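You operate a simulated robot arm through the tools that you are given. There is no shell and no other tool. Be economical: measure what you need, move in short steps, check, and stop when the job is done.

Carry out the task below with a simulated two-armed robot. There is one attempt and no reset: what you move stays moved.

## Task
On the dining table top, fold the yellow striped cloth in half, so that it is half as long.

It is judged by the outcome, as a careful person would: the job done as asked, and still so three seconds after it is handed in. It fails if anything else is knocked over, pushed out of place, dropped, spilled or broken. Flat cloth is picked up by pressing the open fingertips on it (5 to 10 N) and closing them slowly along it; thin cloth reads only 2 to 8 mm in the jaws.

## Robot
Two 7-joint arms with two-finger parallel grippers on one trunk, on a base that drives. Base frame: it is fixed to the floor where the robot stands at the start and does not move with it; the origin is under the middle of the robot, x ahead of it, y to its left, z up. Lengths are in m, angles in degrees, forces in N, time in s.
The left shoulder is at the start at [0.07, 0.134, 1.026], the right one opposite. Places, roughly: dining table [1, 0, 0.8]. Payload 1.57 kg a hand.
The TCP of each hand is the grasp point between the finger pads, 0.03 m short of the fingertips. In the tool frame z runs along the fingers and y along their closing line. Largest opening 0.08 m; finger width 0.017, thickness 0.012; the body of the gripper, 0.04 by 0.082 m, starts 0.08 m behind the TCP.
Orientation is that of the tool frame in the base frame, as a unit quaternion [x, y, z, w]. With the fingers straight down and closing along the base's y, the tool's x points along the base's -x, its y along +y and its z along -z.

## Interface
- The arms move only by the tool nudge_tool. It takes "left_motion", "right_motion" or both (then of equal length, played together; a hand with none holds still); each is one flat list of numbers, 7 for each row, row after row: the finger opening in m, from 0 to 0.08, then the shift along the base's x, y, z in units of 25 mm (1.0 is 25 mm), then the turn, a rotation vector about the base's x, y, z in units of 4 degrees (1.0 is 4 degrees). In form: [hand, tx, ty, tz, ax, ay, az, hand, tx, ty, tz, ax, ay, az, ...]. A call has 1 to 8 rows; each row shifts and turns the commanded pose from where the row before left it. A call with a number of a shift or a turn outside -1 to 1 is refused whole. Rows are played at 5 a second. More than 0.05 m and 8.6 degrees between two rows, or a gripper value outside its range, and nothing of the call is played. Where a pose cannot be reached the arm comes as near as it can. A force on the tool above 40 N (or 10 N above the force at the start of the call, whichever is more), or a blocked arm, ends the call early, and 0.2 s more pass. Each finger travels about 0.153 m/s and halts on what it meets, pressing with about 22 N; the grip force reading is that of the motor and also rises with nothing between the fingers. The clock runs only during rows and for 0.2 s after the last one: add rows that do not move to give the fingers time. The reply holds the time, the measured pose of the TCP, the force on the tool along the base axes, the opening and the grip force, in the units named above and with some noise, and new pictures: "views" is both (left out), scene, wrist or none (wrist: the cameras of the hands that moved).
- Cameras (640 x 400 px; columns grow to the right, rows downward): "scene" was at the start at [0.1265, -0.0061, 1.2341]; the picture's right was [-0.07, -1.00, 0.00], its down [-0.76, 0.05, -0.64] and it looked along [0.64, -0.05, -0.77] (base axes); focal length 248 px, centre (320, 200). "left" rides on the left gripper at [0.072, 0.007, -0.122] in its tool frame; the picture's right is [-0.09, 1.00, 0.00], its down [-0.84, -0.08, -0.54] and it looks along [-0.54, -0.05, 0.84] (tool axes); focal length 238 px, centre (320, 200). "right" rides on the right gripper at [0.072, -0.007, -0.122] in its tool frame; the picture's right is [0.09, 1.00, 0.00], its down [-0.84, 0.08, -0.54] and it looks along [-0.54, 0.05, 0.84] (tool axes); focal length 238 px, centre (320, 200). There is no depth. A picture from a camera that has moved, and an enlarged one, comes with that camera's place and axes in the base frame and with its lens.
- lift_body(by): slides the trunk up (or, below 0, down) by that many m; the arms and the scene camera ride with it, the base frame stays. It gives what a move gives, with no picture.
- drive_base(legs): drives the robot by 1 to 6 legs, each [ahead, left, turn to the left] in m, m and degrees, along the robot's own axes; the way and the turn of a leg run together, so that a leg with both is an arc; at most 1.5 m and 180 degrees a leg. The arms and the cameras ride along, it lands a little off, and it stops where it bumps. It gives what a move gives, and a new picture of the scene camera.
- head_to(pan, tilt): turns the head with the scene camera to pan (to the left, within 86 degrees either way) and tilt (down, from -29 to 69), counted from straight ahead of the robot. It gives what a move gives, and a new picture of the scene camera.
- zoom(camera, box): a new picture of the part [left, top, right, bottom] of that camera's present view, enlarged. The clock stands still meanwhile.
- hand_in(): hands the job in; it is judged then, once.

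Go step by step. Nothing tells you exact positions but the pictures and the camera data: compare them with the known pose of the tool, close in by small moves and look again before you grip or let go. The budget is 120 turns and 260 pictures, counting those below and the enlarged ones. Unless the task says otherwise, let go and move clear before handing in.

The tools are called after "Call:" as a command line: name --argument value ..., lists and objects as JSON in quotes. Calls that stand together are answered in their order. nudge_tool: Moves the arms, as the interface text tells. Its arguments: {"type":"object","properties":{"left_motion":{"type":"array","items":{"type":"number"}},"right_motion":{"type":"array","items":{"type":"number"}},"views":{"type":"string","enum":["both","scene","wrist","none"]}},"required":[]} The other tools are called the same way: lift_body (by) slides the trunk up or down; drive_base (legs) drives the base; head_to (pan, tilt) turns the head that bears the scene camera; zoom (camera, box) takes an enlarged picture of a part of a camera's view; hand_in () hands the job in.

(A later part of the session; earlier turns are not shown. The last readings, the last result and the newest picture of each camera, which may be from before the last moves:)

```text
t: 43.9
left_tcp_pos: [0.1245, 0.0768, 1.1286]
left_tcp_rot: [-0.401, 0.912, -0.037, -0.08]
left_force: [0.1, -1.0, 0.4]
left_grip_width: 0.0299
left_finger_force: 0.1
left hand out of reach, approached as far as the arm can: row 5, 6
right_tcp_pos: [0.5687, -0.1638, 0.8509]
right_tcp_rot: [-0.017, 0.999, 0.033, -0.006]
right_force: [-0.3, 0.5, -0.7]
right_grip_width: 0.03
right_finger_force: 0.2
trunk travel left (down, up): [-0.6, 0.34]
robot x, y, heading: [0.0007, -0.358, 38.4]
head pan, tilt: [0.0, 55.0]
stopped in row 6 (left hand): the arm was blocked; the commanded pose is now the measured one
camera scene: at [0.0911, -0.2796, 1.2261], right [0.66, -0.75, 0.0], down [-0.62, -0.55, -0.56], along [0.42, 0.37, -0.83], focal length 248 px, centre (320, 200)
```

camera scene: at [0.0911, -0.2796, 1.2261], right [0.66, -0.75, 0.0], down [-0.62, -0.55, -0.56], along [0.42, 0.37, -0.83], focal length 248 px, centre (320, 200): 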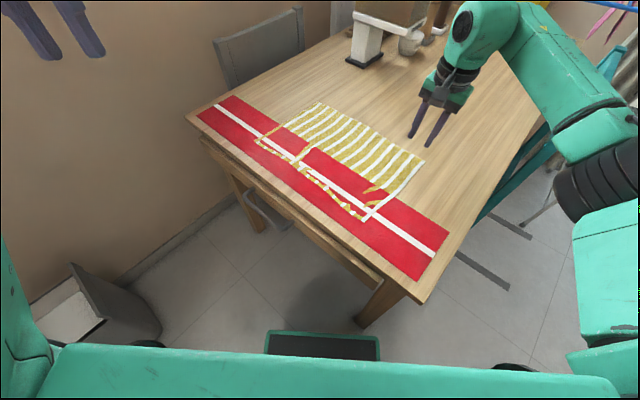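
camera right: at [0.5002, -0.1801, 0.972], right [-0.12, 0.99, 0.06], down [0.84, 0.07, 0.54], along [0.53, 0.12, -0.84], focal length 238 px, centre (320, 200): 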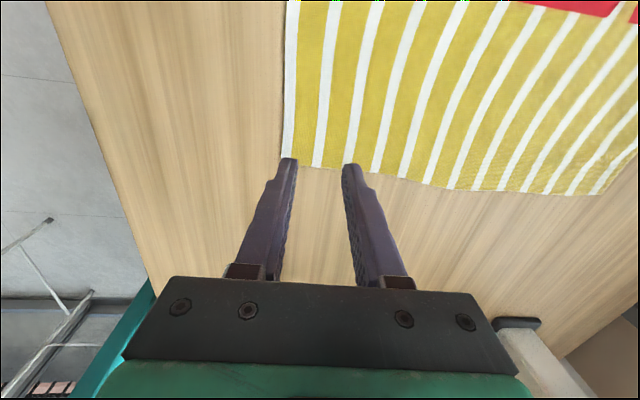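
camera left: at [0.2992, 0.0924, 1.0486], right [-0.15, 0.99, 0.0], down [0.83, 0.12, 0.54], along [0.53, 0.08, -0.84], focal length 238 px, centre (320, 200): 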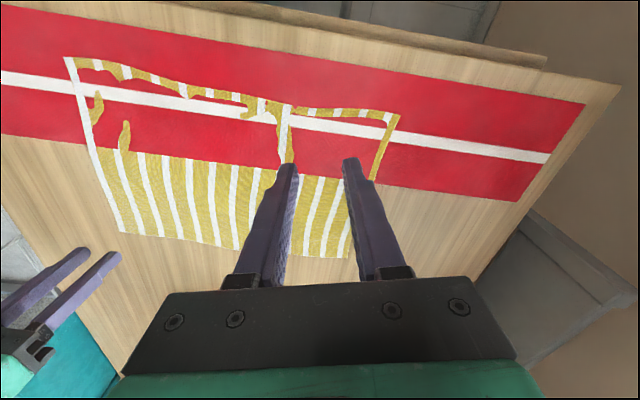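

The left elbow is now outside, though the arm brushed the robot's own head. I'll move it clear and come down.

Call:
nudge_tool --left_motion '[0.03, 0.2, 0.4, -0.4, 0, 0, 0, 0.03, 0.4, 0.4, -0.8, 0, 0, 0, 0.03, 0.4, 0.2, -0.8, 0, 0, 0, 0.03, 0.4, 0, -0.8, 0, 0, 0, 0.03, 0.4, 0, -0.8, 0, 0, 0, 0.03, 0.4, 0, -0.8, 0, 0, 0, 0.03, 0.4, 0, -0.8, 0, 0, 0, 0.03, 0.4, 0, -0.8, 0, 0, 0]' --views "scene"

```text
t: 45.7
left_tcp_pos: [0.1964, 0.1217, 0.9843]
left_tcp_rot: [-0.411, 0.908, -0.053, -0.07]
left_force: [0.1, -0.2, -1.4]
left_grip_width: 0.0299
left_finger_force: 0.1
left hand out of reach, approached as far as the arm can: row 6, 7, 8
right_tcp_pos: [0.5688, -0.1633, 0.85]
right_tcp_rot: [-0.017, 0.999, 0.03, -0.006]
right_force: [0.3, 0.2, 0.4]
right_grip_width: 0.0299
right_finger_force: 0.0
trunk travel left (down, up): [-0.6, 0.34]
robot x, y, heading: [-0.0038, -0.3588, 38.2]
head pan, tilt: [0.0, 55.0]
camera scene: at [0.095, -0.2805, 1.2275], right [0.62, -0.78, 0.0], down [-0.64, -0.51, -0.57], along [0.45, 0.36, -0.82], focal length 248 px, centre (320, 200)
```

scene: 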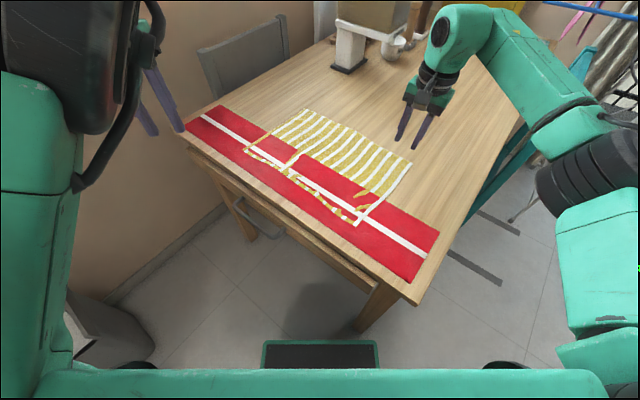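

Call:
nudge_tool --left_motion '[0.03, 0.3, -0.6, 0, 0, 0, 0, 0.03, 0.3, -0.6, 0, 0, 0, 0, 0.03, 0.3, -0.6, 0, 0, 0, 0, 0.03, 0.3, -0.6, 0, 0, 0, 0, 0.03, 0.3, -0.6, 0, 0, 0, 0, 0.03, 0.3, -0.6, 0, 0, 0, 0, 0.03, 0.3, -0.6, 0, 0, 0, 0, 0.03, 0.3, -0.6, 0, 0, 0, 0]' --views "scene"

```text
t: 47.5
left_tcp_pos: [0.2358, 0.1125, 0.999]
left_tcp_rot: [-0.408, 0.908, -0.046, -0.078]
left_force: [0.8, 0.1, 0.6]
left_grip_width: 0.0299
left_finger_force: 0.2
left hand out of reach, approached as far as the arm can: row 1, 2, 3, 4, 5, 6, 7, 8
right_tcp_pos: [0.5692, -0.1638, 0.8517]
right_tcp_rot: [-0.018, 0.999, 0.033, -0.005]
right_force: [0.6, 0.5, -0.2]
right_grip_width: 0.0302
right_finger_force: 0.1
trunk travel left (down, up): [-0.6, 0.34]
robot x, y, heading: [0.001, -0.3551, 38.2]
head pan, tilt: [0.0, 55.0]
camera scene: at [0.0942, -0.2808, 1.2275], right [0.62, -0.78, 0.0], down [-0.64, -0.51, -0.57], along [0.45, 0.36, -0.82], focal length 248 px, centre (320, 200)
```

scene: 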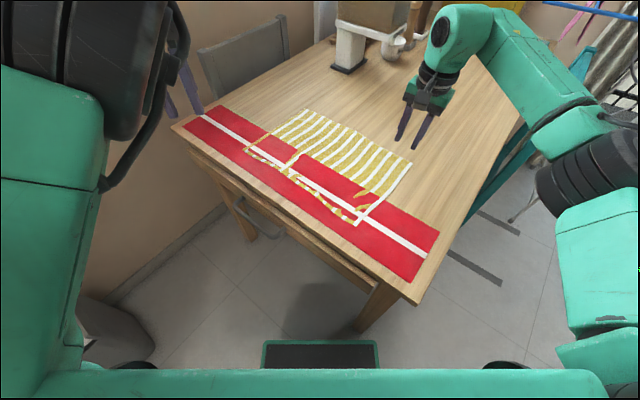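

Call:
nudge_tool --left_motion '[0.03, -0.8, -0.62, 0, 0, 0, 0, 0.03, -0.8, -0.62, 0, 0, 0, 0, 0.03, -0.8, -0.62, 0, 0, 0, 0, 0.03, -0.8, -0.62, 0, 0, 0, 0, 0.03, -0.8, -0.62, 0, 0, 0, 0, 0.03, -0.8, -0.62, 0, 0, 0, 0, 0.03, -0.6, -0.5, 0, 0, 0, 0, 0.03, -0.6, -0.5, 0, 0, 0, 0]' --views "scene"

```text
t: 49.3
left_tcp_pos: [0.0842, 0.0916, 1.0275]
left_tcp_rot: [-0.4, 0.912, -0.042, -0.084]
left_force: [0.6, 1.2, 0.4]
left_grip_width: 0.0299
left_finger_force: 0.1
left hand out of reach, approached as far as the arm can: row 1, 2, 3, 4, 5, 6, 7, 8
right_tcp_pos: [0.5683, -0.1629, 0.8519]
right_tcp_rot: [-0.018, 0.999, 0.032, -0.005]
right_force: [0.8, -0.2, 0.0]
right_grip_width: 0.0301
right_finger_force: 0.0
trunk travel left (down, up): [-0.6, 0.34]
robot x, y, heading: [0.0007, -0.3552, 38.1]
head pan, tilt: [0.0, 55.0]
camera scene: at [0.086, -0.2757, 1.2251], right [0.72, -0.7, 0.0], down [-0.59, -0.6, -0.55], along [0.38, 0.39, -0.84], focal length 248 px, centre (320, 200)
```

scene: 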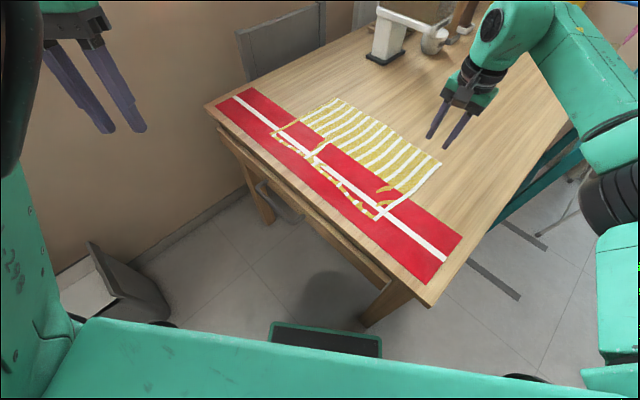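

Call:
nudge_tool --left_motion '[0.03, 0, 0, -0.8, 0, 0, 0, 0.03, 0, 0, -0.8, 0, 0, 0, 0.03, 0, 0, -0.8, 0, 0, 0, 0.03, 0, 0, -0.8, 0, 0, 0, 0.03, 0, 0, -0.8, 0, 0, 0, 0.03, 0, 0, -0.8, 0, 0, 0, 0.03, 0, 0, -0.8, 0, 0, 0, 0.03, 0, 0, 0, 0, 0, 0]' --views "scene"

```text
t: 51.1
left_tcp_pos: [0.0821, 0.1089, 0.894]
left_tcp_rot: [-0.407, 0.909, -0.05, -0.068]
left_force: [-0.7, 0.6, -0.8]
left_grip_width: 0.0299
left_finger_force: 0.0
left hand out of reach, approached as far as the arm can: row 1, 2, 4, 6
right_tcp_pos: [0.5697, -0.163, 0.8506]
right_tcp_rot: [-0.018, 0.999, 0.032, -0.006]
right_force: [-0.5, 0.0, 0.2]
right_grip_width: 0.0297
right_finger_force: 0.0
trunk travel left (down, up): [-0.6, 0.34]
robot x, y, heading: [-0.0016, -0.3513, 38.6]
head pan, tilt: [0.0, 55.0]
camera scene: at [0.0941, -0.2812, 1.2276], right [0.62, -0.78, 0.0], down [-0.64, -0.51, -0.57], along [0.45, 0.36, -0.82], focal length 248 px, centre (320, 200)
```

scene: 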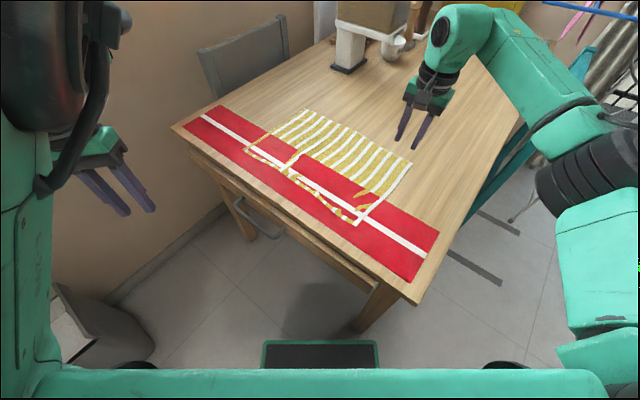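

Call:
nudge_tool --left_motion '[0.03, 0, 0, -0.6, 0, 0, 0, 0.03, 0, 0, -0.6, 0, 0, 0, 0.03, 0.5, -0.65, 0, 0, 0, 0, 0.03, 0.5, -0.65, 0, 0, 0, 0, 0.03, 0.5, -0.65, 0, 0, 0, 0, 0.03, 0.5, -0.65, 0, 0, 0, 0, 0.03, 0.5, -0.65, 0, 0, 0, 0, 0.03, 0.5, -0.65, 0, 0, 0, 0]' --views "scene"

```text
t: 52.9
left_tcp_pos: [0.1139, 0.1211, 0.858]
left_tcp_rot: [-0.409, 0.908, -0.049, -0.075]
left_force: [0.5, 0.0, 0.9]
left_grip_width: 0.03
left_finger_force: 0.0
left hand out of reach, approached as far as the arm can: row 3, 4, 5, 6, 7, 8
right_tcp_pos: [0.5693, -0.1633, 0.8491]
right_tcp_rot: [-0.017, 0.999, 0.031, -0.007]
right_force: [-0.7, 0.2, 1.3]
right_grip_width: 0.0297
right_finger_force: 0.1
trunk travel left (down, up): [-0.6, 0.34]
robot x, y, heading: [-0.0012, -0.3562, 38.2]
head pan, tilt: [0.0, 55.0]
camera scene: at [0.0946, -0.2807, 1.2275], right [0.62, -0.78, 0.0], down [-0.64, -0.51, -0.57], along [0.45, 0.36, -0.82], focal length 248 px, centre (320, 200)
```

scene: 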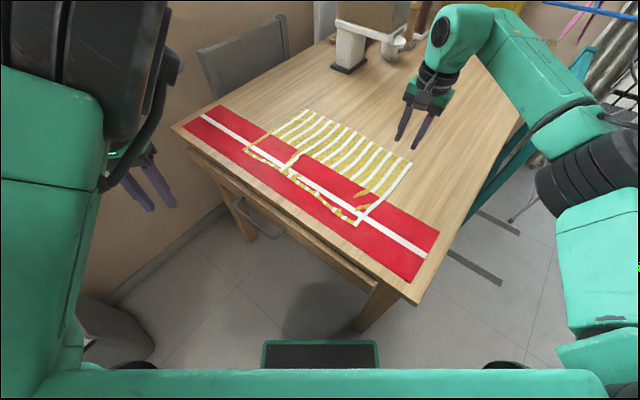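

The left arm can't work on the inner side, so I'll park it outside and fold with the right hand, corner by corner. Every grip will be taken where only one layer lies. First I'll park the left hand and then drive back to face the table.

Call:
nudge_tool --left_motion '[0.03, -0.75, 0.1, 0.4, 0, 0, 0, 0.03, -0.75, 0.1, 0.4, 0, 0, 0, 0.03, -0.75, 0.1, 0.4, 0, 0, 0, 0.03, -0.75, 0.1, 0.4, 0, 0, 0, 0.03, -0.75, 0.1, 0.4, 0, 0, 0, 0.03, -0.75, 0.1, 0.4, 0, 0, 0, 0.03, -0.75, 0.1, 0.4, 0, 0, 0, 0.03, -0.75, 0.1, 0.4, 0, 0, 0]' --right_motion '[0.03, 0, 0, 0.4, 0, 0, 0, 0.03, 0, 0, 0.4, 0, 0, 0, 0.03, -0.5, 0, 0.4, 0, 0, 0, 0.03, -0.5, 0, 0.4, 0, 0, 0, 0.03, -0.5, 0, 0.4, 0, 0, 0, 0.03, -0.5, 0, 0.4, 0, 0, 0, 0.03, -0.5, 0, 0, 0, 0, 0, 0.03, -0.5, 0, 0, 0, 0, 0]' --views "scene"

```text
t: 54.7
left_tcp_pos: [-0.0358, 0.1415, 0.9411]
left_tcp_rot: [-0.401, 0.912, -0.037, -0.079]
left_force: [0.0, -0.1, 1.0]
left_grip_width: 0.03
left_finger_force: 0.1
right_tcp_pos: [0.4943, -0.1633, 0.9095]
right_tcp_rot: [-0.017, 0.999, 0.033, -0.006]
right_force: [-0.7, -0.2, 0.2]
right_grip_width: 0.0297
right_finger_force: 0.1
trunk travel left (down, up): [-0.6, 0.34]
robot x, y, heading: [-0.0022, -0.3534, 38.4]
head pan, tilt: [0.0, 55.0]
camera scene: at [0.0933, -0.2806, 1.2276], right [0.62, -0.78, 0.0], down [-0.64, -0.51, -0.57], along [0.45, 0.36, -0.82], focal length 248 px, centre (320, 200)
```

scene: 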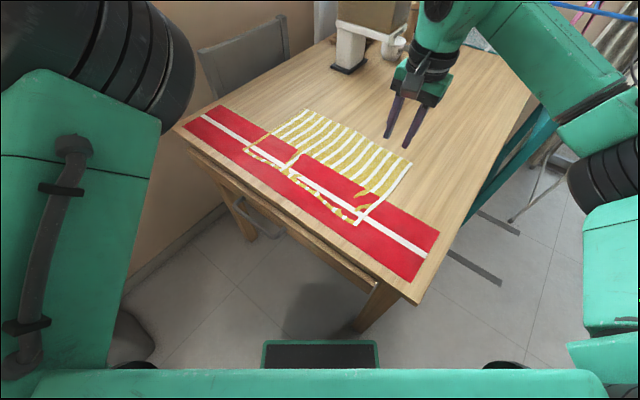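

Call:
drive_base --legs '[[0.215, 0.272, 0], [0, 0, -18]]'

```text
t: 58.0
left_tcp_pos: [0.1291, 0.4753, 0.9405]
left_tcp_rot: [-0.247, 0.965, -0.023, -0.084]
left_force: [0.1, 0.0, 0.9]
left_grip_width: 0.0299
left_finger_force: 0.0
right_tcp_pos: [0.5325, 0.0179, 0.9097]
right_tcp_rot: [0.146, 0.989, 0.033, -0.001]
right_force: [-0.7, -0.6, 0.7]
right_grip_width: 0.0301
right_finger_force: 0.1
trunk travel left (down, up): [-0.6, 0.34]
robot x, y, heading: [0.0043, -0.0042, 19.9]
head pan, tilt: [0.0, 55.0]
camera scene: at [0.1164, 0.0338, 1.2275], right [0.34, -0.94, 0.0], down [-0.77, -0.28, -0.57], along [0.54, 0.19, -0.82], focal length 248 px, centre (320, 200)
```

scene: 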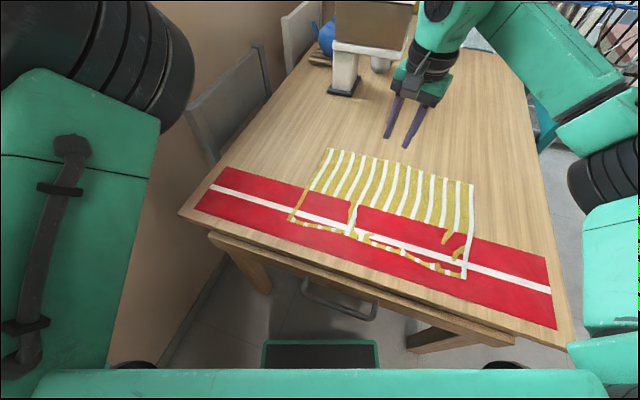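

I'm well placed now. The near-right corner is at about (.35,-.177), so I'll take the right hand above it and square the tool.

Call:
nudge_tool --right_motion '[0.03, -0.8, -0.85, -0.4, -0.12, 0, 0, 0.03, -0.8, -0.85, -0.4, -0.12, 0, 0, 0.03, -0.8, -0.85, -0.4, -0.12, 0, 0, 0.03, -0.8, -0.85, -0.4, -0.12, 0, 0, 0.03, -0.8, -0.85, -0.4, -0.12, 0, 0, 0.03, -0.8, -0.85, -0.4, -0.12, 0, 0, 0.03, -0.8, -0.85, -0.4, -0.12, 0, 0, 0.03, -0.8, -0.85, -0.4, -0.12, 0, 0]'

```text
t: 59.8
left_tcp_pos: [0.1292, 0.4747, 0.9406]
left_tcp_rot: [-0.247, 0.965, -0.023, -0.083]
left_force: [-0.6, 0.2, -0.5]
left_grip_width: 0.03
left_finger_force: 0.1
right_tcp_pos: [0.3706, -0.1517, 0.827]
right_tcp_rot: [0.144, 0.99, -0.001, 0.005]
right_force: [-0.6, -0.6, -0.1]
right_grip_width: 0.03
right_finger_force: 0.0
trunk travel left (down, up): [-0.6, 0.34]
robot x, y, heading: [-0.0012, -0.0074, 19.5]
head pan, tilt: [0.0, 55.0]
camera scene: at [0.1152, 0.0333, 1.2277], right [0.34, -0.94, 0.0], down [-0.77, -0.27, -0.57], along [0.54, 0.19, -0.82], focal length 248 px, centre (320, 200)
camera right: at [0.2995, -0.1369, 0.9487], right [0.2, 0.98, 0.0], down [0.82, -0.17, 0.55], along [0.54, -0.11, -0.84], focal length 238 px, centre (320, 200)
```

scene: 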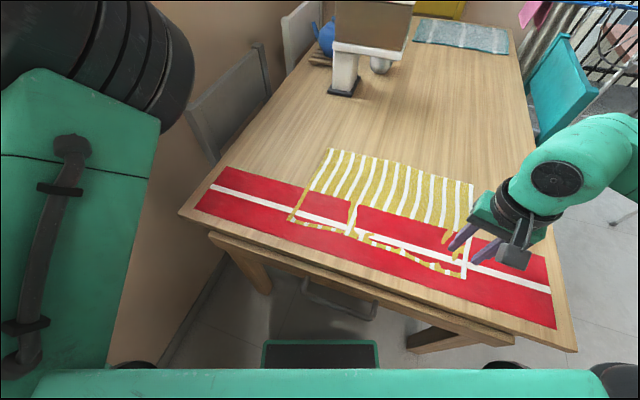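
right: 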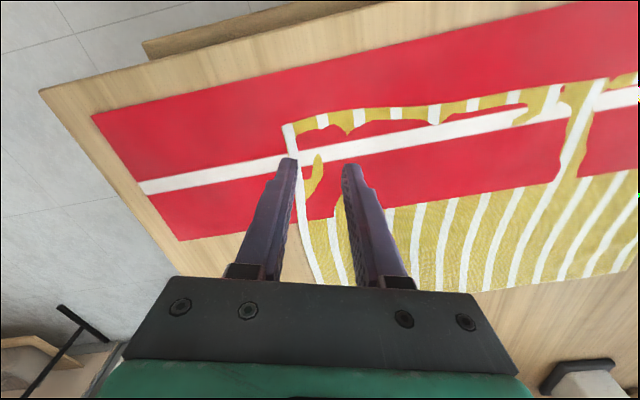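

Wrist and scene agree on the corner, (.348,-.174). I'll lower the hand in small steps until the fingertips press.

Call:
nudge_tool --right_motion '[0.034, 0, 0.1, -0.5, 0, 0, 0, 0.034, 0, 0.1, -0.5, 0, 0, 0, 0.034, 0, 0, -0.3, 0, 0, 0, 0.034, 0, 0, -0.1, 0, 0, 0, 0.034, 0, 0, 0, 0, 0, 0]' --views "wrist"

```text
t: 61.0
left_tcp_pos: [0.1302, 0.4753, 0.9401]
left_tcp_rot: [-0.247, 0.965, -0.022, -0.083]
left_force: [-0.3, -0.2, 0.1]
left_grip_width: 0.0301
left_finger_force: 0.1
right_tcp_pos: [0.3725, -0.1473, 0.7932]
right_tcp_rot: [0.146, 0.989, -0.001, 0.003]
right_force: [-0.5, 0.6, 0.0]
right_grip_width: 0.0339
right_finger_force: 0.0
trunk travel left (down, up): [-0.6, 0.34]
robot x, y, heading: [0.0014, -0.0042, 19.4]
head pan, tilt: [0.0, 55.0]
camera right: at [0.3012, -0.1318, 0.9154], right [0.2, 0.98, 0.0], down [0.82, -0.17, 0.55], along [0.54, -0.11, -0.84], focal length 238 px, centre (320, 200)
```

right: 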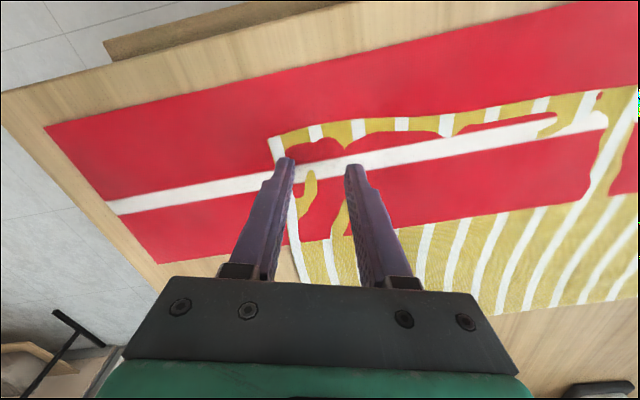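

Call:
nudge_tool --right_motion '[0.034, 0, 0, -0.12, 0, 0, 0, 0.034, 0, 0, -0.12, 0, 0, 0, 0.034, 0, 0, 0, 0, 0, 0]' --views "none"

```text
t: 61.8
left_tcp_pos: [0.1298, 0.4759, 0.9398]
left_tcp_rot: [-0.248, 0.965, -0.023, -0.084]
left_force: [-0.5, 0.3, 0.4]
left_grip_width: 0.0298
left_finger_force: 0.1
right_tcp_pos: [0.3733, -0.146, 0.7891]
right_tcp_rot: [0.146, 0.989, 0.0, 0.005]
right_force: [-0.1, -0.2, 0.5]
right_grip_width: 0.0339
right_finger_force: 0.0
trunk travel left (down, up): [-0.6, 0.34]
robot x, y, heading: [-0.002, -0.0078, 19.9]
head pan, tilt: [0.0, 55.0]
```

Call:
nudge_tool --right_motion '[0.034, 0, 0, -0.1, 0, 0, 0, 0.034, 0, 0, -0.1, 0, 0, 0, 0.034, 0, 0, 0, 0, 0, 0]' --views "none"

```text
t: 62.6
left_tcp_pos: [0.1301, 0.4757, 0.9407]
left_tcp_rot: [-0.247, 0.965, -0.023, -0.083]
left_force: [0.4, -0.7, 0.7]
left_grip_width: 0.03
left_finger_force: 0.1
right_tcp_pos: [0.3731, -0.1466, 0.7831]
right_tcp_rot: [0.146, 0.989, -0.001, 0.005]
right_force: [0.0, -0.5, -0.2]
right_grip_width: 0.0337
right_finger_force: 0.1
trunk travel left (down, up): [-0.6, 0.34]
robot x, y, heading: [-0.0013, -0.0025, 19.6]
head pan, tilt: [0.0, 55.0]
```

Call:
nudge_tool --right_motion '[0.034, 0, 0, -0.1, 0, 0, 0, 0.034, 0, 0, -0.1, 0, 0, 0, 0.034, 0, 0, 0, 0, 0, 0]' --views "wrist"

```text
t: 63.4
left_tcp_pos: [0.1291, 0.476, 0.9414]
left_tcp_rot: [-0.246, 0.965, -0.024, -0.082]
left_force: [0.3, 1.0, -0.7]
left_grip_width: 0.0299
left_finger_force: 0.1
right_tcp_pos: [0.3729, -0.147, 0.7818]
right_tcp_rot: [0.147, 0.989, 0.0, 0.007]
right_force: [5.6, -2.6, 31.6]
right_grip_width: 0.0341
right_finger_force: 0.0
trunk travel left (down, up): [-0.6, 0.34]
robot x, y, heading: [0.0015, -0.0016, 19.6]
head pan, tilt: [0.0, 55.0]
camera right: at [0.3011, -0.1318, 0.9021], right [0.2, 0.98, 0.0], down [0.82, -0.17, 0.55], along [0.54, -0.11, -0.83], focal length 238 px, centre (320, 200)
```

right: 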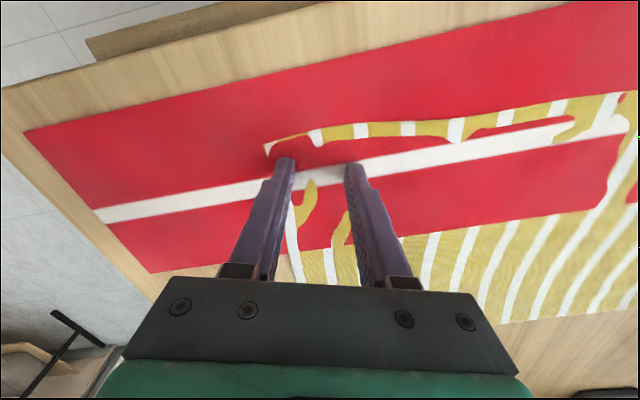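

Contact is at TCP z ≈ .782 and the press is too hard at 32 N. I'll ease off to about 8 N and then close slowly.

Call:
nudge_tool --right_motion '[0.034, 0, 0, 0.12, 0, 0, 0, 0.034, 0, 0, 0, 0, 0, 0]' --views "none"

```text
t: 64.0
left_tcp_pos: [0.1294, 0.4759, 0.9402]
left_tcp_rot: [-0.247, 0.965, -0.023, -0.083]
left_force: [-0.3, -0.1, 0.5]
left_grip_width: 0.0302
left_finger_force: 0.1
right_tcp_pos: [0.3732, -0.1476, 0.7818]
right_tcp_rot: [0.146, 0.989, -0.001, 0.005]
right_force: [3.1, 1.7, 15.2]
right_grip_width: 0.0334
right_finger_force: 0.0
trunk travel left (down, up): [-0.6, 0.34]
robot x, y, heading: [0.0002, -0.0039, 19.6]
head pan, tilt: [0.0, 55.0]
```

Call:
nudge_tool --right_motion '[0.034, 0, 0, 0.04, 0, 0, 0, 0.029, 0, 0, 0, 0, 0, 0, 0.024, 0, 0, 0, 0, 0, 0, 0.019, 0, 0, 0, 0, 0, 0, 0.014, 0, 0, 0, 0, 0, 0, 0.009, 0, 0, 0, 0, 0, 0, 0.004, 0, 0, 0, 0, 0, 0, 0, 0, 0, 0, 0, 0, 0]' --views "wrist"

```text
t: 65.8
left_tcp_pos: [0.1293, 0.4757, 0.9411]
left_tcp_rot: [-0.247, 0.965, -0.023, -0.084]
left_force: [-0.5, 0.5, -0.5]
left_grip_width: 0.0299
left_finger_force: 0.0
right_tcp_pos: [0.3732, -0.148, 0.7822]
right_tcp_rot: [0.146, 0.989, 0.0, 0.004]
right_force: [0.2, 1.4, 0.5]
right_grip_width: 0.0023
right_finger_force: 22.2
trunk travel left (down, up): [-0.6, 0.34]
robot x, y, heading: [0.0021, -0.0099, 20.0]
head pan, tilt: [0.0, 55.0]
camera right: at [0.302, -0.1324, 0.904], right [0.2, 0.98, 0.0], down [0.82, -0.17, 0.55], along [0.54, -0.11, -0.84], focal length 238 px, centre (320, 200)
```

right: 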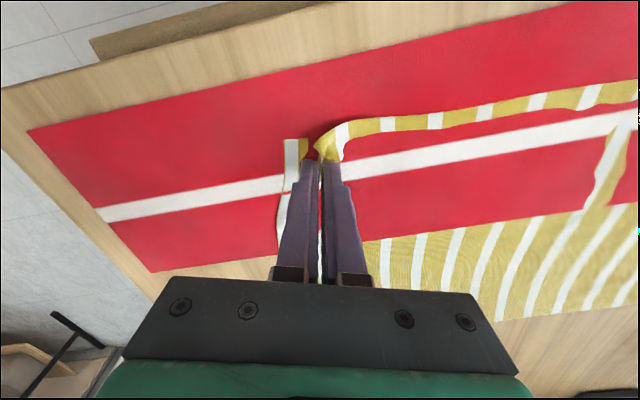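

The jaws read 2.3 mm, so the corner is gripped. I'll lift a little and check.

Call:
nudge_tool --right_motion '[0, 0, 0.2, 0.7, 0, 0, 0, 0, 0, 0.4, 0.7, 0, 0, 0, 0, 0, 0.5, 0.7, 0, 0, 0, 0, 0, 0.6, 0.5, 0, 0, 0]'

```text
t: 66.8
left_tcp_pos: [0.1308, 0.4757, 0.941]
left_tcp_rot: [-0.247, 0.965, -0.025, -0.084]
left_force: [0.1, 0.3, -0.4]
left_grip_width: 0.0299
left_finger_force: 0.1
right_tcp_pos: [0.3746, -0.1025, 0.8491]
right_tcp_rot: [0.146, 0.989, -0.002, 0.004]
right_force: [0.4, 0.1, 0.9]
right_grip_width: 0.0022
right_finger_force: 22.0
trunk travel left (down, up): [-0.6, 0.34]
robot x, y, heading: [-0.0009, -0.008, 19.5]
head pan, tilt: [0.0, 55.0]
camera scene: at [0.1169, 0.0345, 1.2275], right [0.34, -0.94, 0.0], down [-0.77, -0.28, -0.57], along [0.54, 0.19, -0.82], focal length 248 px, centre (320, 200)
camera right: at [0.3028, -0.0882, 0.9696], right [0.2, 0.98, 0.0], down [0.82, -0.17, 0.55], along [0.54, -0.11, -0.84], focal length 238 px, centre (320, 200)
```

scene: 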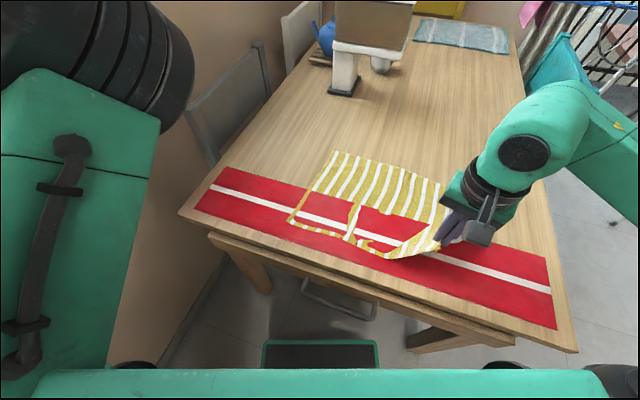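
right: 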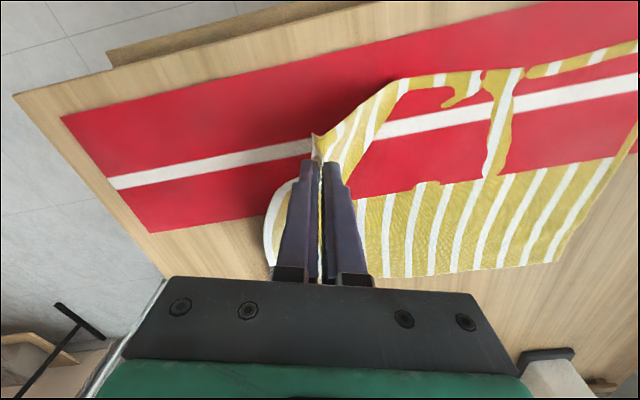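

Call:
nudge_tool --right_motion '[0, -0.1, 0.8, 0.2, 0, 0, 0, 0, -0.3, 0.8, 0, 0, 0, 0, 0, -0.3, 0.8, 0, 0, 0, 0, 0, -0.3, 0.8, 0, 0, 0, 0, 0, -0.3, 0.8, 0, 0, 0, 0, 0, -0.3, 0.8, 0, 0, 0, 0, 0, -0.3, 0.8, 0, 0, 0, 0, 0, 0, 0, 0, 0, 0, 0]'

```text
t: 68.6
left_tcp_pos: [0.1303, 0.4751, 0.9417]
left_tcp_rot: [-0.247, 0.965, -0.023, -0.083]
left_force: [0.0, -0.2, 0.5]
left_grip_width: 0.0304
left_finger_force: 0.1
right_tcp_pos: [0.3264, 0.0357, 0.8514]
right_tcp_rot: [0.146, 0.989, 0.0, 0.005]
right_force: [-0.2, 0.0, -0.2]
right_grip_width: 0.0021
right_finger_force: 21.7
trunk travel left (down, up): [-0.6, 0.34]
robot x, y, heading: [0.0014, -0.0038, 19.5]
head pan, tilt: [0.0, 55.0]
camera scene: at [0.1164, 0.0333, 1.2276], right [0.34, -0.94, 0.0], down [-0.77, -0.27, -0.57], along [0.54, 0.19, -0.82], focal length 248 px, centre (320, 200)
camera right: at [0.2542, 0.0501, 0.9719], right [0.2, 0.98, 0.0], down [0.82, -0.17, 0.55], along [0.54, -0.11, -0.84], focal length 238 px, centre (320, 200)
```

scene: 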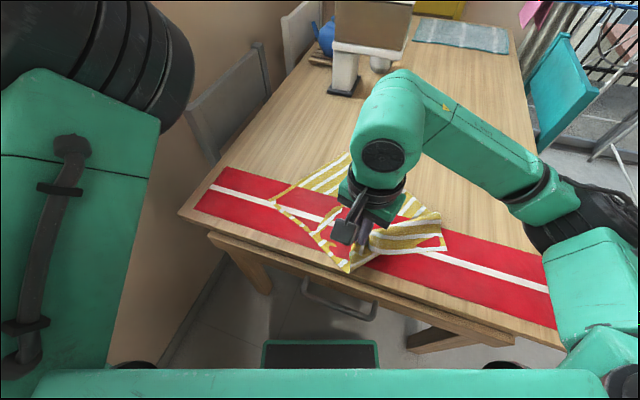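
right: 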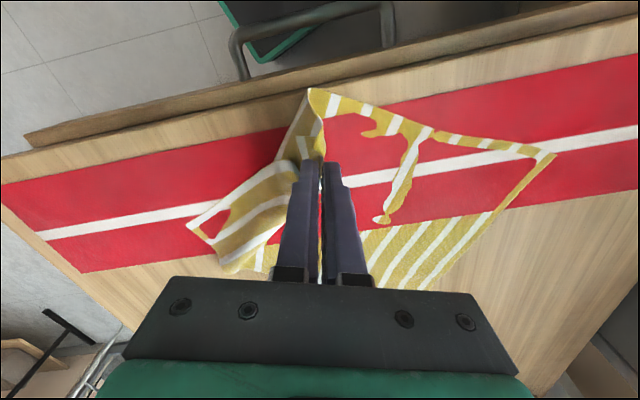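

The cloth slides easily and has turned a bit, with its left edge now from about (.384,.243) to (.588,.117). I'll lay this corner just in front of the lower layer near (.315,.15), so it can be picked up alone again later.

Call:
nudge_tool --right_motion '[0, -0.1, 0.7, 0, 0, 0, 0, 0, -0.1, 0.7, 0, 0, 0, 0, 0, -0.1, 0.7, 0, 0, 0, 0, 0, 0, 0.7, -0.2, 0, 0, 0, 0, 0, 0.7, -0.4, 0, 0, 0, 0, 0, 0.7, -0.6, 0, 0, 0, 0, 0, 0.2, -0.6, 0, 0, 0, 0, 0, 0, -0.4, 0, 0, 0]'

```text
t: 70.4
left_tcp_pos: [0.1294, 0.4757, 0.9406]
left_tcp_rot: [-0.247, 0.965, -0.023, -0.083]
left_force: [-0.5, 0.2, 0.6]
left_grip_width: 0.0303
left_finger_force: 0.1
right_tcp_pos: [0.3176, 0.1432, 0.7966]
right_tcp_rot: [0.146, 0.989, 0.0, 0.003]
right_force: [-0.8, -0.8, 0.1]
right_grip_width: 0.0019
right_finger_force: 22.7
trunk travel left (down, up): [-0.6, 0.34]
robot x, y, heading: [-0.0004, -0.0087, 19.6]
head pan, tilt: [0.0, 55.0]
camera scene: at [0.1165, 0.0339, 1.2275], right [0.34, -0.94, 0.0], down [-0.77, -0.28, -0.57], along [0.54, 0.19, -0.82], focal length 248 px, centre (320, 200)
camera right: at [0.2468, 0.1585, 0.918], right [0.2, 0.98, 0.0], down [0.82, -0.17, 0.55], along [0.54, -0.11, -0.84], focal length 238 px, centre (320, 200)
```

scene: 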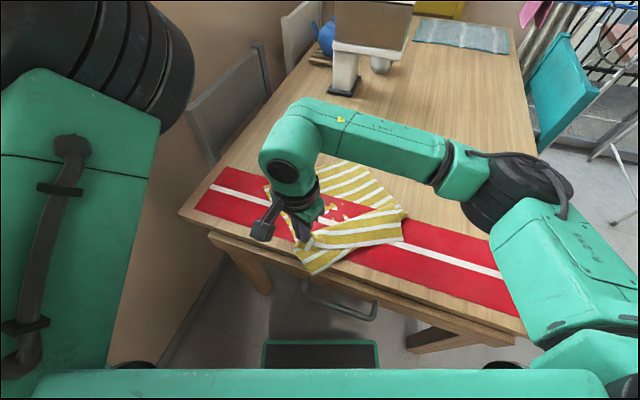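
right: 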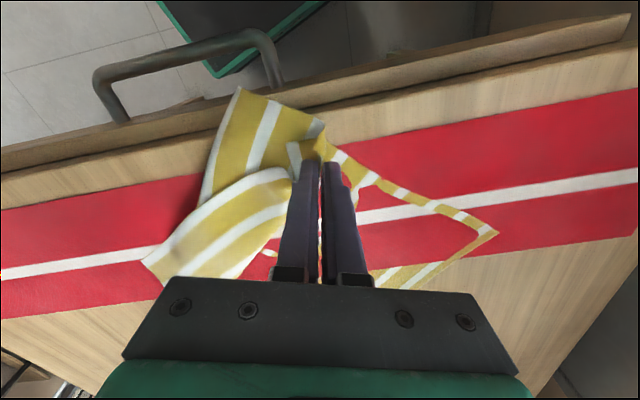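

The cloth is fairly springy and slides as a whole, so the corner-by-corner way drags it. I'll unfold it by carrying this corner back. After that I'll pin the left side with the left hand and fold by the middle of the right edge.

Call:
nudge_tool --right_motion '[0, 0.2, -0.2, 0.9, 0, 0, 0, 0, 0.3, -0.6, 0.9, 0, 0, 0, 0, 0.3, -1, 0.5, 0, 0, 0, 0, 0.3, -1, 0, 0, 0, 0, 0, 0.3, -1, 0, 0, 0, 0, 0, 0.2, -1, 0, 0, 0, 0, 0, 0.2, -1, 0, 0, 0, 0, 0, 0.2, -1, 0, 0, 0, 0]'

```text
t: 72.2
left_tcp_pos: [0.1301, 0.4737, 0.941]
left_tcp_rot: [-0.247, 0.965, -0.023, -0.083]
left_force: [0.6, 0.5, 0.5]
left_grip_width: 0.0299
left_finger_force: 0.1
right_tcp_pos: [0.3667, -0.028, 0.8544]
right_tcp_rot: [0.144, 0.99, 0.0, 0.004]
right_force: [0.7, -1.2, 0.1]
right_grip_width: 0.0019
right_finger_force: 22.2
trunk travel left (down, up): [-0.6, 0.34]
robot x, y, heading: [0.002, -0.0053, 19.7]
head pan, tilt: [0.0, 55.0]
camera scene: at [0.1162, 0.0327, 1.2276], right [0.34, -0.94, 0.0], down [-0.77, -0.27, -0.57], along [0.54, 0.19, -0.82], focal length 248 px, centre (320, 200)
camera right: at [0.2954, -0.0122, 0.9755], right [0.2, 0.98, 0.0], down [0.82, -0.17, 0.55], along [0.54, -0.11, -0.84], focal length 238 px, centre (320, 200)
```

scene: 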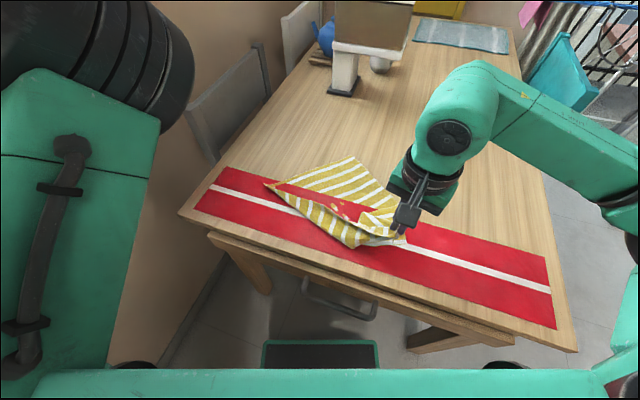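
right: 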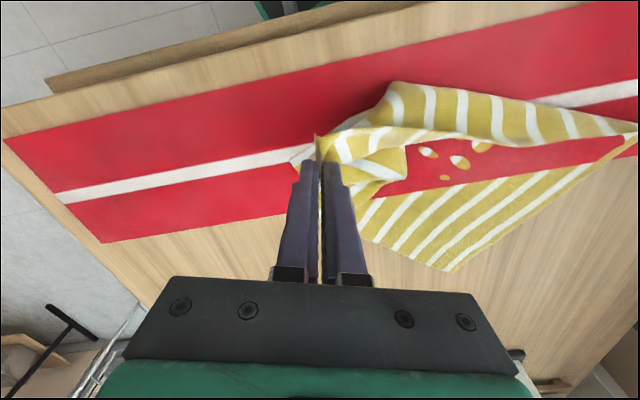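

Call:
nudge_tool --right_motion '[0, 0.1, -0.8, 0.4, 0, 0, 0, 0, 0.1, -0.8, 0.4, 0, 0, 0, 0, 0.1, -0.8, 0.4, 0, 0, 0, 0, 0.1, -0.8, 0, 0, 0, 0, 0, 0.1, -0.8, 0, 0, 0, 0, 0, 0.1, -0.8, 0, 0, 0, 0, 0, 0, -0.6, 0, 0, 0, 0, 0, 0, -0.6, 0, 0, 0, 0]'

```text
t: 74.0
left_tcp_pos: [0.1285, 0.4742, 0.9415]
left_tcp_rot: [-0.247, 0.965, -0.023, -0.083]
left_force: [0.2, -0.9, 0.4]
left_grip_width: 0.03
left_finger_force: 0.1
right_tcp_pos: [0.3829, -0.1753, 0.8847]
right_tcp_rot: [0.146, 0.989, -0.001, 0.004]
right_force: [0.6, -0.2, 0.6]
right_grip_width: 0.002
right_finger_force: 21.6
trunk travel left (down, up): [-0.6, 0.34]
robot x, y, heading: [0.0043, -0.0069, 19.6]
head pan, tilt: [0.0, 55.0]
camera scene: at [0.1157, 0.0334, 1.2276], right [0.34, -0.94, 0.0], down [-0.77, -0.27, -0.57], along [0.54, 0.19, -0.82], focal length 248 px, centre (320, 200)
camera right: at [0.3103, -0.16, 1.0066], right [0.2, 0.98, 0.0], down [0.82, -0.17, 0.55], along [0.54, -0.11, -0.84], focal length 238 px, centre (320, 200)
```

scene: 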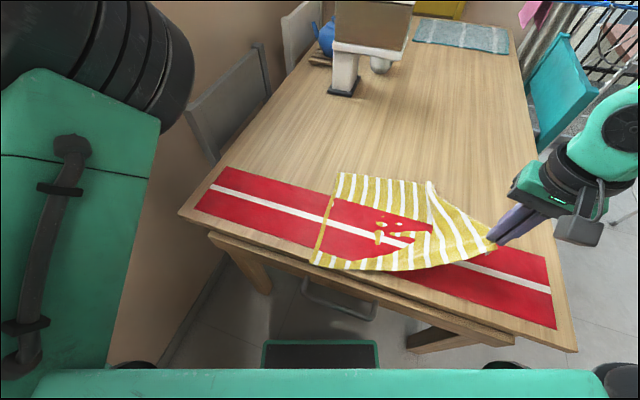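
right: 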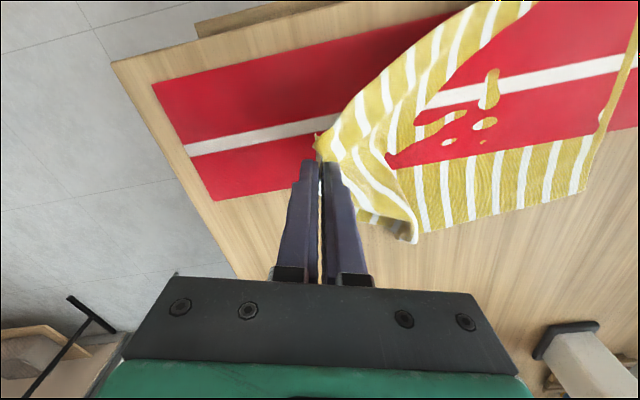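

The cloth is mostly flat again, shifted toward me. I'll lay this corner out to the right and look.

Call:
nudge_tool --right_motion '[0, 0, -0.6, -0.3, 0, 0, 0, 0, 0, -0.6, -0.4, 0, 0, 0, 0, 0, -0.6, -0.5, 0, 0, 0, 0, 0, -0.5, -0.6, 0, 0, 0, 0, 0, -0.4, -0.6, 0, 0, 0, 0, 0, -0.3, -0.6, 0, 0, 0, 0, 0, 0, -0.4, 0, 0, 0, 0, 0, 0, 0, 0, 0, 0]'

```text
t: 75.8
left_tcp_pos: [0.1303, 0.476, 0.9404]
left_tcp_rot: [-0.247, 0.965, -0.023, -0.083]
left_force: [0.3, -0.4, -0.4]
left_grip_width: 0.0297
left_finger_force: 0.1
right_tcp_pos: [0.3834, -0.2496, 0.7991]
right_tcp_rot: [0.146, 0.989, -0.001, 0.005]
right_force: [-0.7, 0.7, 0.1]
right_grip_width: 0.0021
right_finger_force: 22.0
trunk travel left (down, up): [-0.6, 0.34]
robot x, y, heading: [0.0054, -0.008, 19.7]
head pan, tilt: [0.0, 55.0]
camera scene: at [0.1162, 0.0338, 1.2276], right [0.34, -0.94, 0.0], down [-0.77, -0.28, -0.57], along [0.54, 0.19, -0.82], focal length 248 px, centre (320, 200)
camera right: at [0.3122, -0.2342, 0.9211], right [0.2, 0.98, 0.0], down [0.82, -0.17, 0.55], along [0.54, -0.11, -0.84], focal length 238 px, centre (320, 200)
```

scene: 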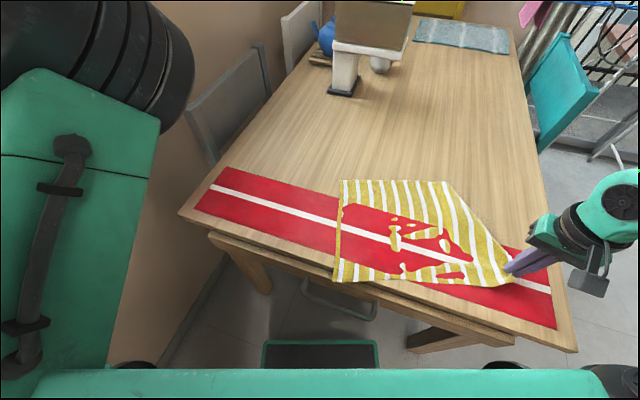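
right: 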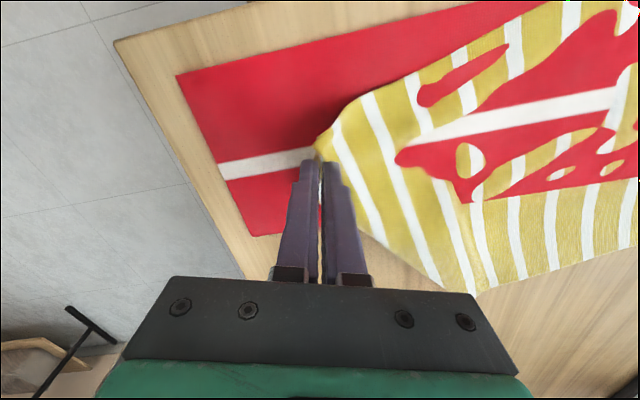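

Call:
zoom --camera "scene" --box '[310, 160, 540, 304]'

```text
2.78 times, centred on (425, 232) of scene
camera zoom: at [0.1162, 0.0338, 1.2276], right [0.34, -0.94, 0.0], down [-0.77, -0.28, -0.57], along [0.54, 0.19, -0.82], focal length 688 px, centre (28, 111)
```

zoom: 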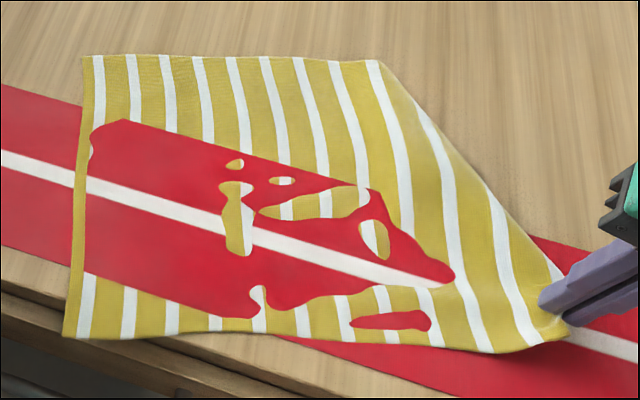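

The far-right corner is tucked under. I'll lift the held corner high so the edge hangs free, then lay it down from far to near.

Call:
nudge_tool --right_motion '[0, 0.5, 0.5, 1, 0, 0, 0, 0, 0.5, 0.5, 1, 0, 0, 0, 0, 0.5, 0.5, 1, 0, 0, 0, 0, 0.5, 0.5, 1, 0, 0, 0, 0, 0.5, 0.4, 1, 0, 0, 0, 0, 0.5, 0.3, 1, 0, 0, 0, 0, 0.5, 0, 1, 0, 0, 0, 0, 0.5, 0, 1, 0, 0, 0]'

```text
t: 77.6
left_tcp_pos: [0.1275, 0.4757, 0.9404]
left_tcp_rot: [-0.247, 0.965, -0.024, -0.081]
left_force: [-0.5, -0.8, 0.2]
left_grip_width: 0.03
left_finger_force: 0.1
right_tcp_pos: [0.4806, -0.1809, 0.9997]
right_tcp_rot: [0.147, 0.989, -0.001, 0.004]
right_force: [0.3, -0.6, 1.1]
right_grip_width: 0.0023
right_finger_force: 21.7
trunk travel left (down, up): [-0.6, 0.34]
robot x, y, heading: [-0.0014, -0.0025, 19.6]
head pan, tilt: [0.0, 55.0]
camera scene: at [0.1141, 0.0347, 1.2277], right [0.34, -0.94, 0.0], down [-0.77, -0.28, -0.57], along [0.54, 0.19, -0.82], focal length 248 px, centre (320, 200)
camera right: at [0.4101, -0.1653, 1.1211], right [0.2, 0.98, 0.0], down [0.82, -0.17, 0.55], along [0.54, -0.11, -0.84], focal length 238 px, centre (320, 200)
```

scene: 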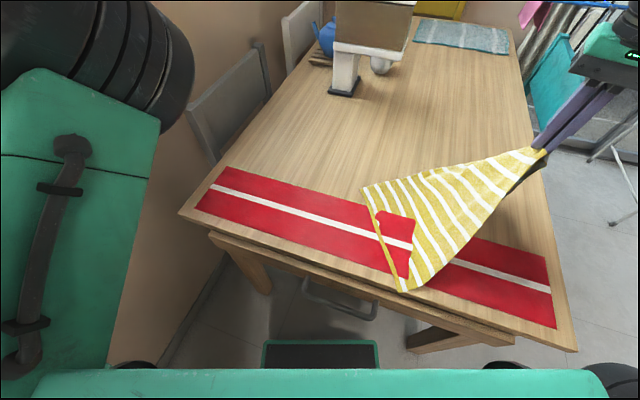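
right: 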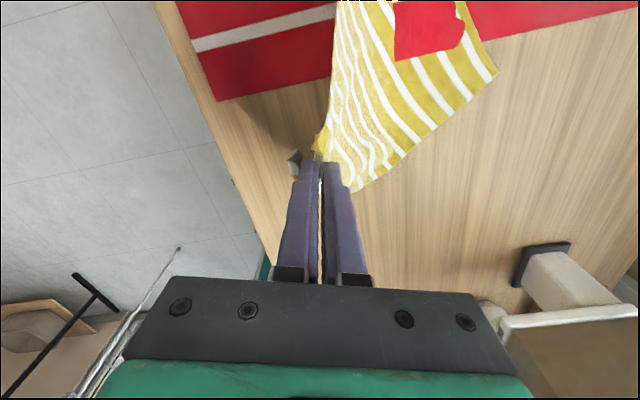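

Call:
nudge_tool --right_motion '[0, -0.3, -0.5, -0.9, 0, 0, 0, 0, -0.5, -0.5, -1, 0, 0, 0, 0, -0.7, -0.5, -1, 0, 0, 0, 0, -0.8, -0.5, -1, 0, 0, 0, 0, -0.9, -0.4, -1, 0, 0, 0, 0, -0.9, -0.4, -1, 0, 0, 0, 0, -0.9, -0.4, -1, 0, 0, 0, 0, -0.9, -0.3, -1, 0, 0, 0]'

```text
t: 79.4
left_tcp_pos: [0.129, 0.4743, 0.9395]
left_tcp_rot: [-0.248, 0.965, -0.024, -0.082]
left_force: [0.2, -0.7, -0.6]
left_grip_width: 0.0298
left_finger_force: 0.0
right_tcp_pos: [0.3357, -0.2669, 0.7997]
right_tcp_rot: [0.147, 0.989, -0.001, 0.005]
right_force: [-0.4, -0.2, 0.7]
right_grip_width: 0.0021
right_finger_force: 21.8
trunk travel left (down, up): [-0.6, 0.34]
robot x, y, heading: [0.0055, -0.0088, 19.8]
head pan, tilt: [0.0, 55.0]
camera scene: at [0.1157, 0.0339, 1.2276], right [0.34, -0.94, 0.0], down [-0.77, -0.28, -0.57], along [0.54, 0.19, -0.82], focal length 248 px, centre (320, 200)
camera right: at [0.2639, -0.2522, 0.9217], right [0.2, 0.98, 0.0], down [0.82, -0.17, 0.55], along [0.54, -0.11, -0.84], focal length 238 px, centre (320, 200)
```

scene: 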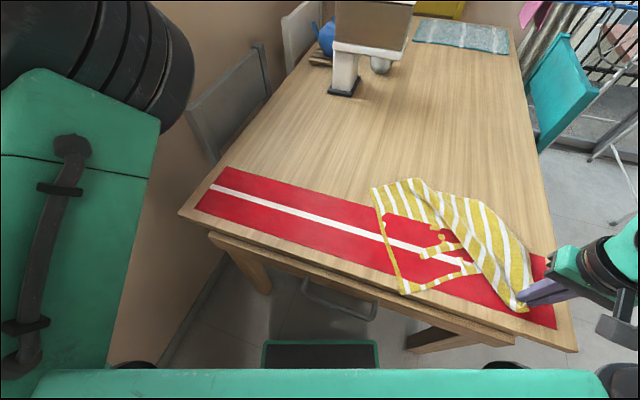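
right: 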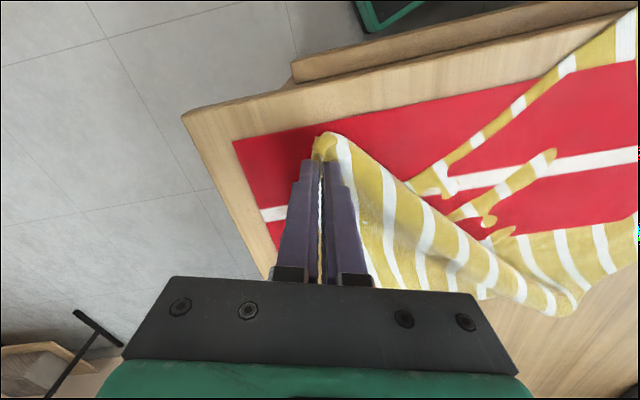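

Call:
zoom --camera "scene" --box '[350, 165, 580, 309]'

```text
2.78 times, centred on (465, 237) of scene
camera zoom: at [0.1157, 0.0339, 1.2276], right [0.34, -0.94, 0.0], down [-0.77, -0.28, -0.57], along [0.54, 0.19, -0.82], focal length 688 px, centre (-83, 97)
```

zoom: 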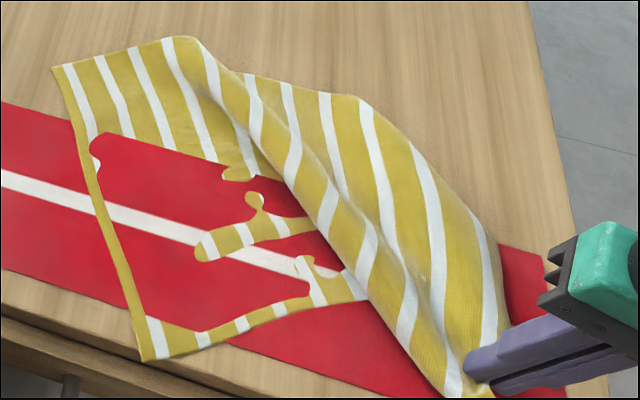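

The cloth is spread again with one ridge in it. I'll release this corner and then take the middle of the left edge to pull it flat.

Call:
nudge_tool --right_motion '[0, 0, -0.2, -0.4, 0, 0, 0, 0, 0, 0, -0.15, 0, 0, 0, 0.01, 0, 0, 0, 0, 0, 0, 0.025, 0, 0, 0, 0, 0, 0, 0.034, 0, 0, 0, 0, 0, 0, 0.034, 0, 0, 0.6, 0, 0, 0, 0.034, 0, 0, 1, 0, 0, 0, 0.034, 0, 0, 1, 0, 0, 0]' --views "none"

Call:
nudge_tool --right_motion '[0.034, 0.3, 1, 0, 0, 0, 1, 0.034, 0.3, 1, 0, 0, 0, 1, 0.034, 0.3, 1, 0, 0, 0, 1, 0.034, 0.3, 1, 0, 0, 0, 1, 0.034, 0.3, 1, 0, 0, 0, 1, 0.034, 0.3, 1, 0, 0, 0, 1, 0.034, 0.4, 1, 0, 0, 0, 1, 0.034, 0.4, 1, 0, 0, 0, 1]'

```text
t: 81.2
left_tcp_pos: [0.1297, 0.476, 0.9409]
left_tcp_rot: [-0.247, 0.965, -0.023, -0.083]
left_force: [-0.1, -0.7, 0.5]
left_grip_width: 0.03
left_finger_force: 0.1
right_tcp_pos: [0.3345, -0.2736, 0.8538]
right_tcp_rot: [0.146, 0.989, -0.001, 0.005]
right_force: [-0.2, -0.8, 0.1]
right_grip_width: 0.0341
right_finger_force: 0.1
trunk travel left (down, up): [-0.6, 0.34]
robot x, y, heading: [0.0034, -0.0064, 19.5]
head pan, tilt: [0.0, 55.0]
```

```text
t: 83.0
left_tcp_pos: [0.1297, 0.4763, 0.9399]
left_tcp_rot: [-0.247, 0.965, -0.024, -0.084]
left_force: [0.2, 1.0, -0.2]
left_grip_width: 0.0297
left_finger_force: 0.0
right_tcp_pos: [0.401, -0.0735, 0.8549]
right_tcp_rot: [-0.132, 0.991, 0.0, 0.003]
right_force: [0.3, 0.1, 0.7]
right_grip_width: 0.034
right_finger_force: 0.1
trunk travel left (down, up): [-0.6, 0.34]
robot x, y, heading: [0.0017, -0.0051, 20.0]
head pan, tilt: [0.0, 55.0]
camera scene: at [0.117, 0.0348, 1.2274], right [0.34, -0.94, 0.0], down [-0.77, -0.28, -0.57], along [0.54, 0.19, -0.82], focal length 248 px, centre (320, 200)
camera right: at [0.3329, -0.0978, 0.9758], right [-0.35, 0.94, 0.0], down [0.78, 0.29, 0.55], along [0.51, 0.19, -0.84], focal length 238 px, centre (320, 200)
```

scene: 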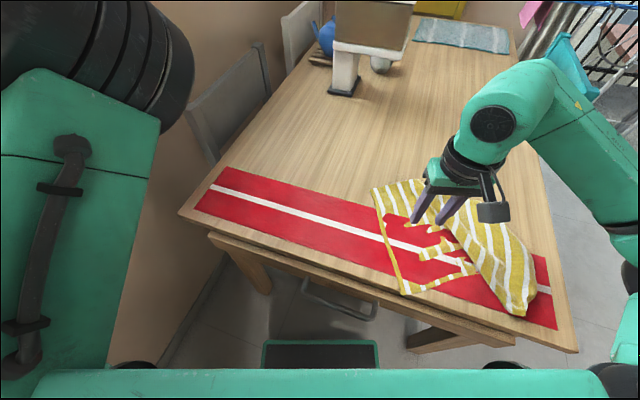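
right: 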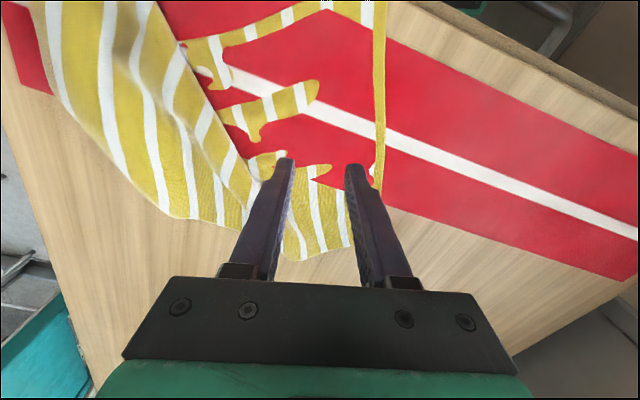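

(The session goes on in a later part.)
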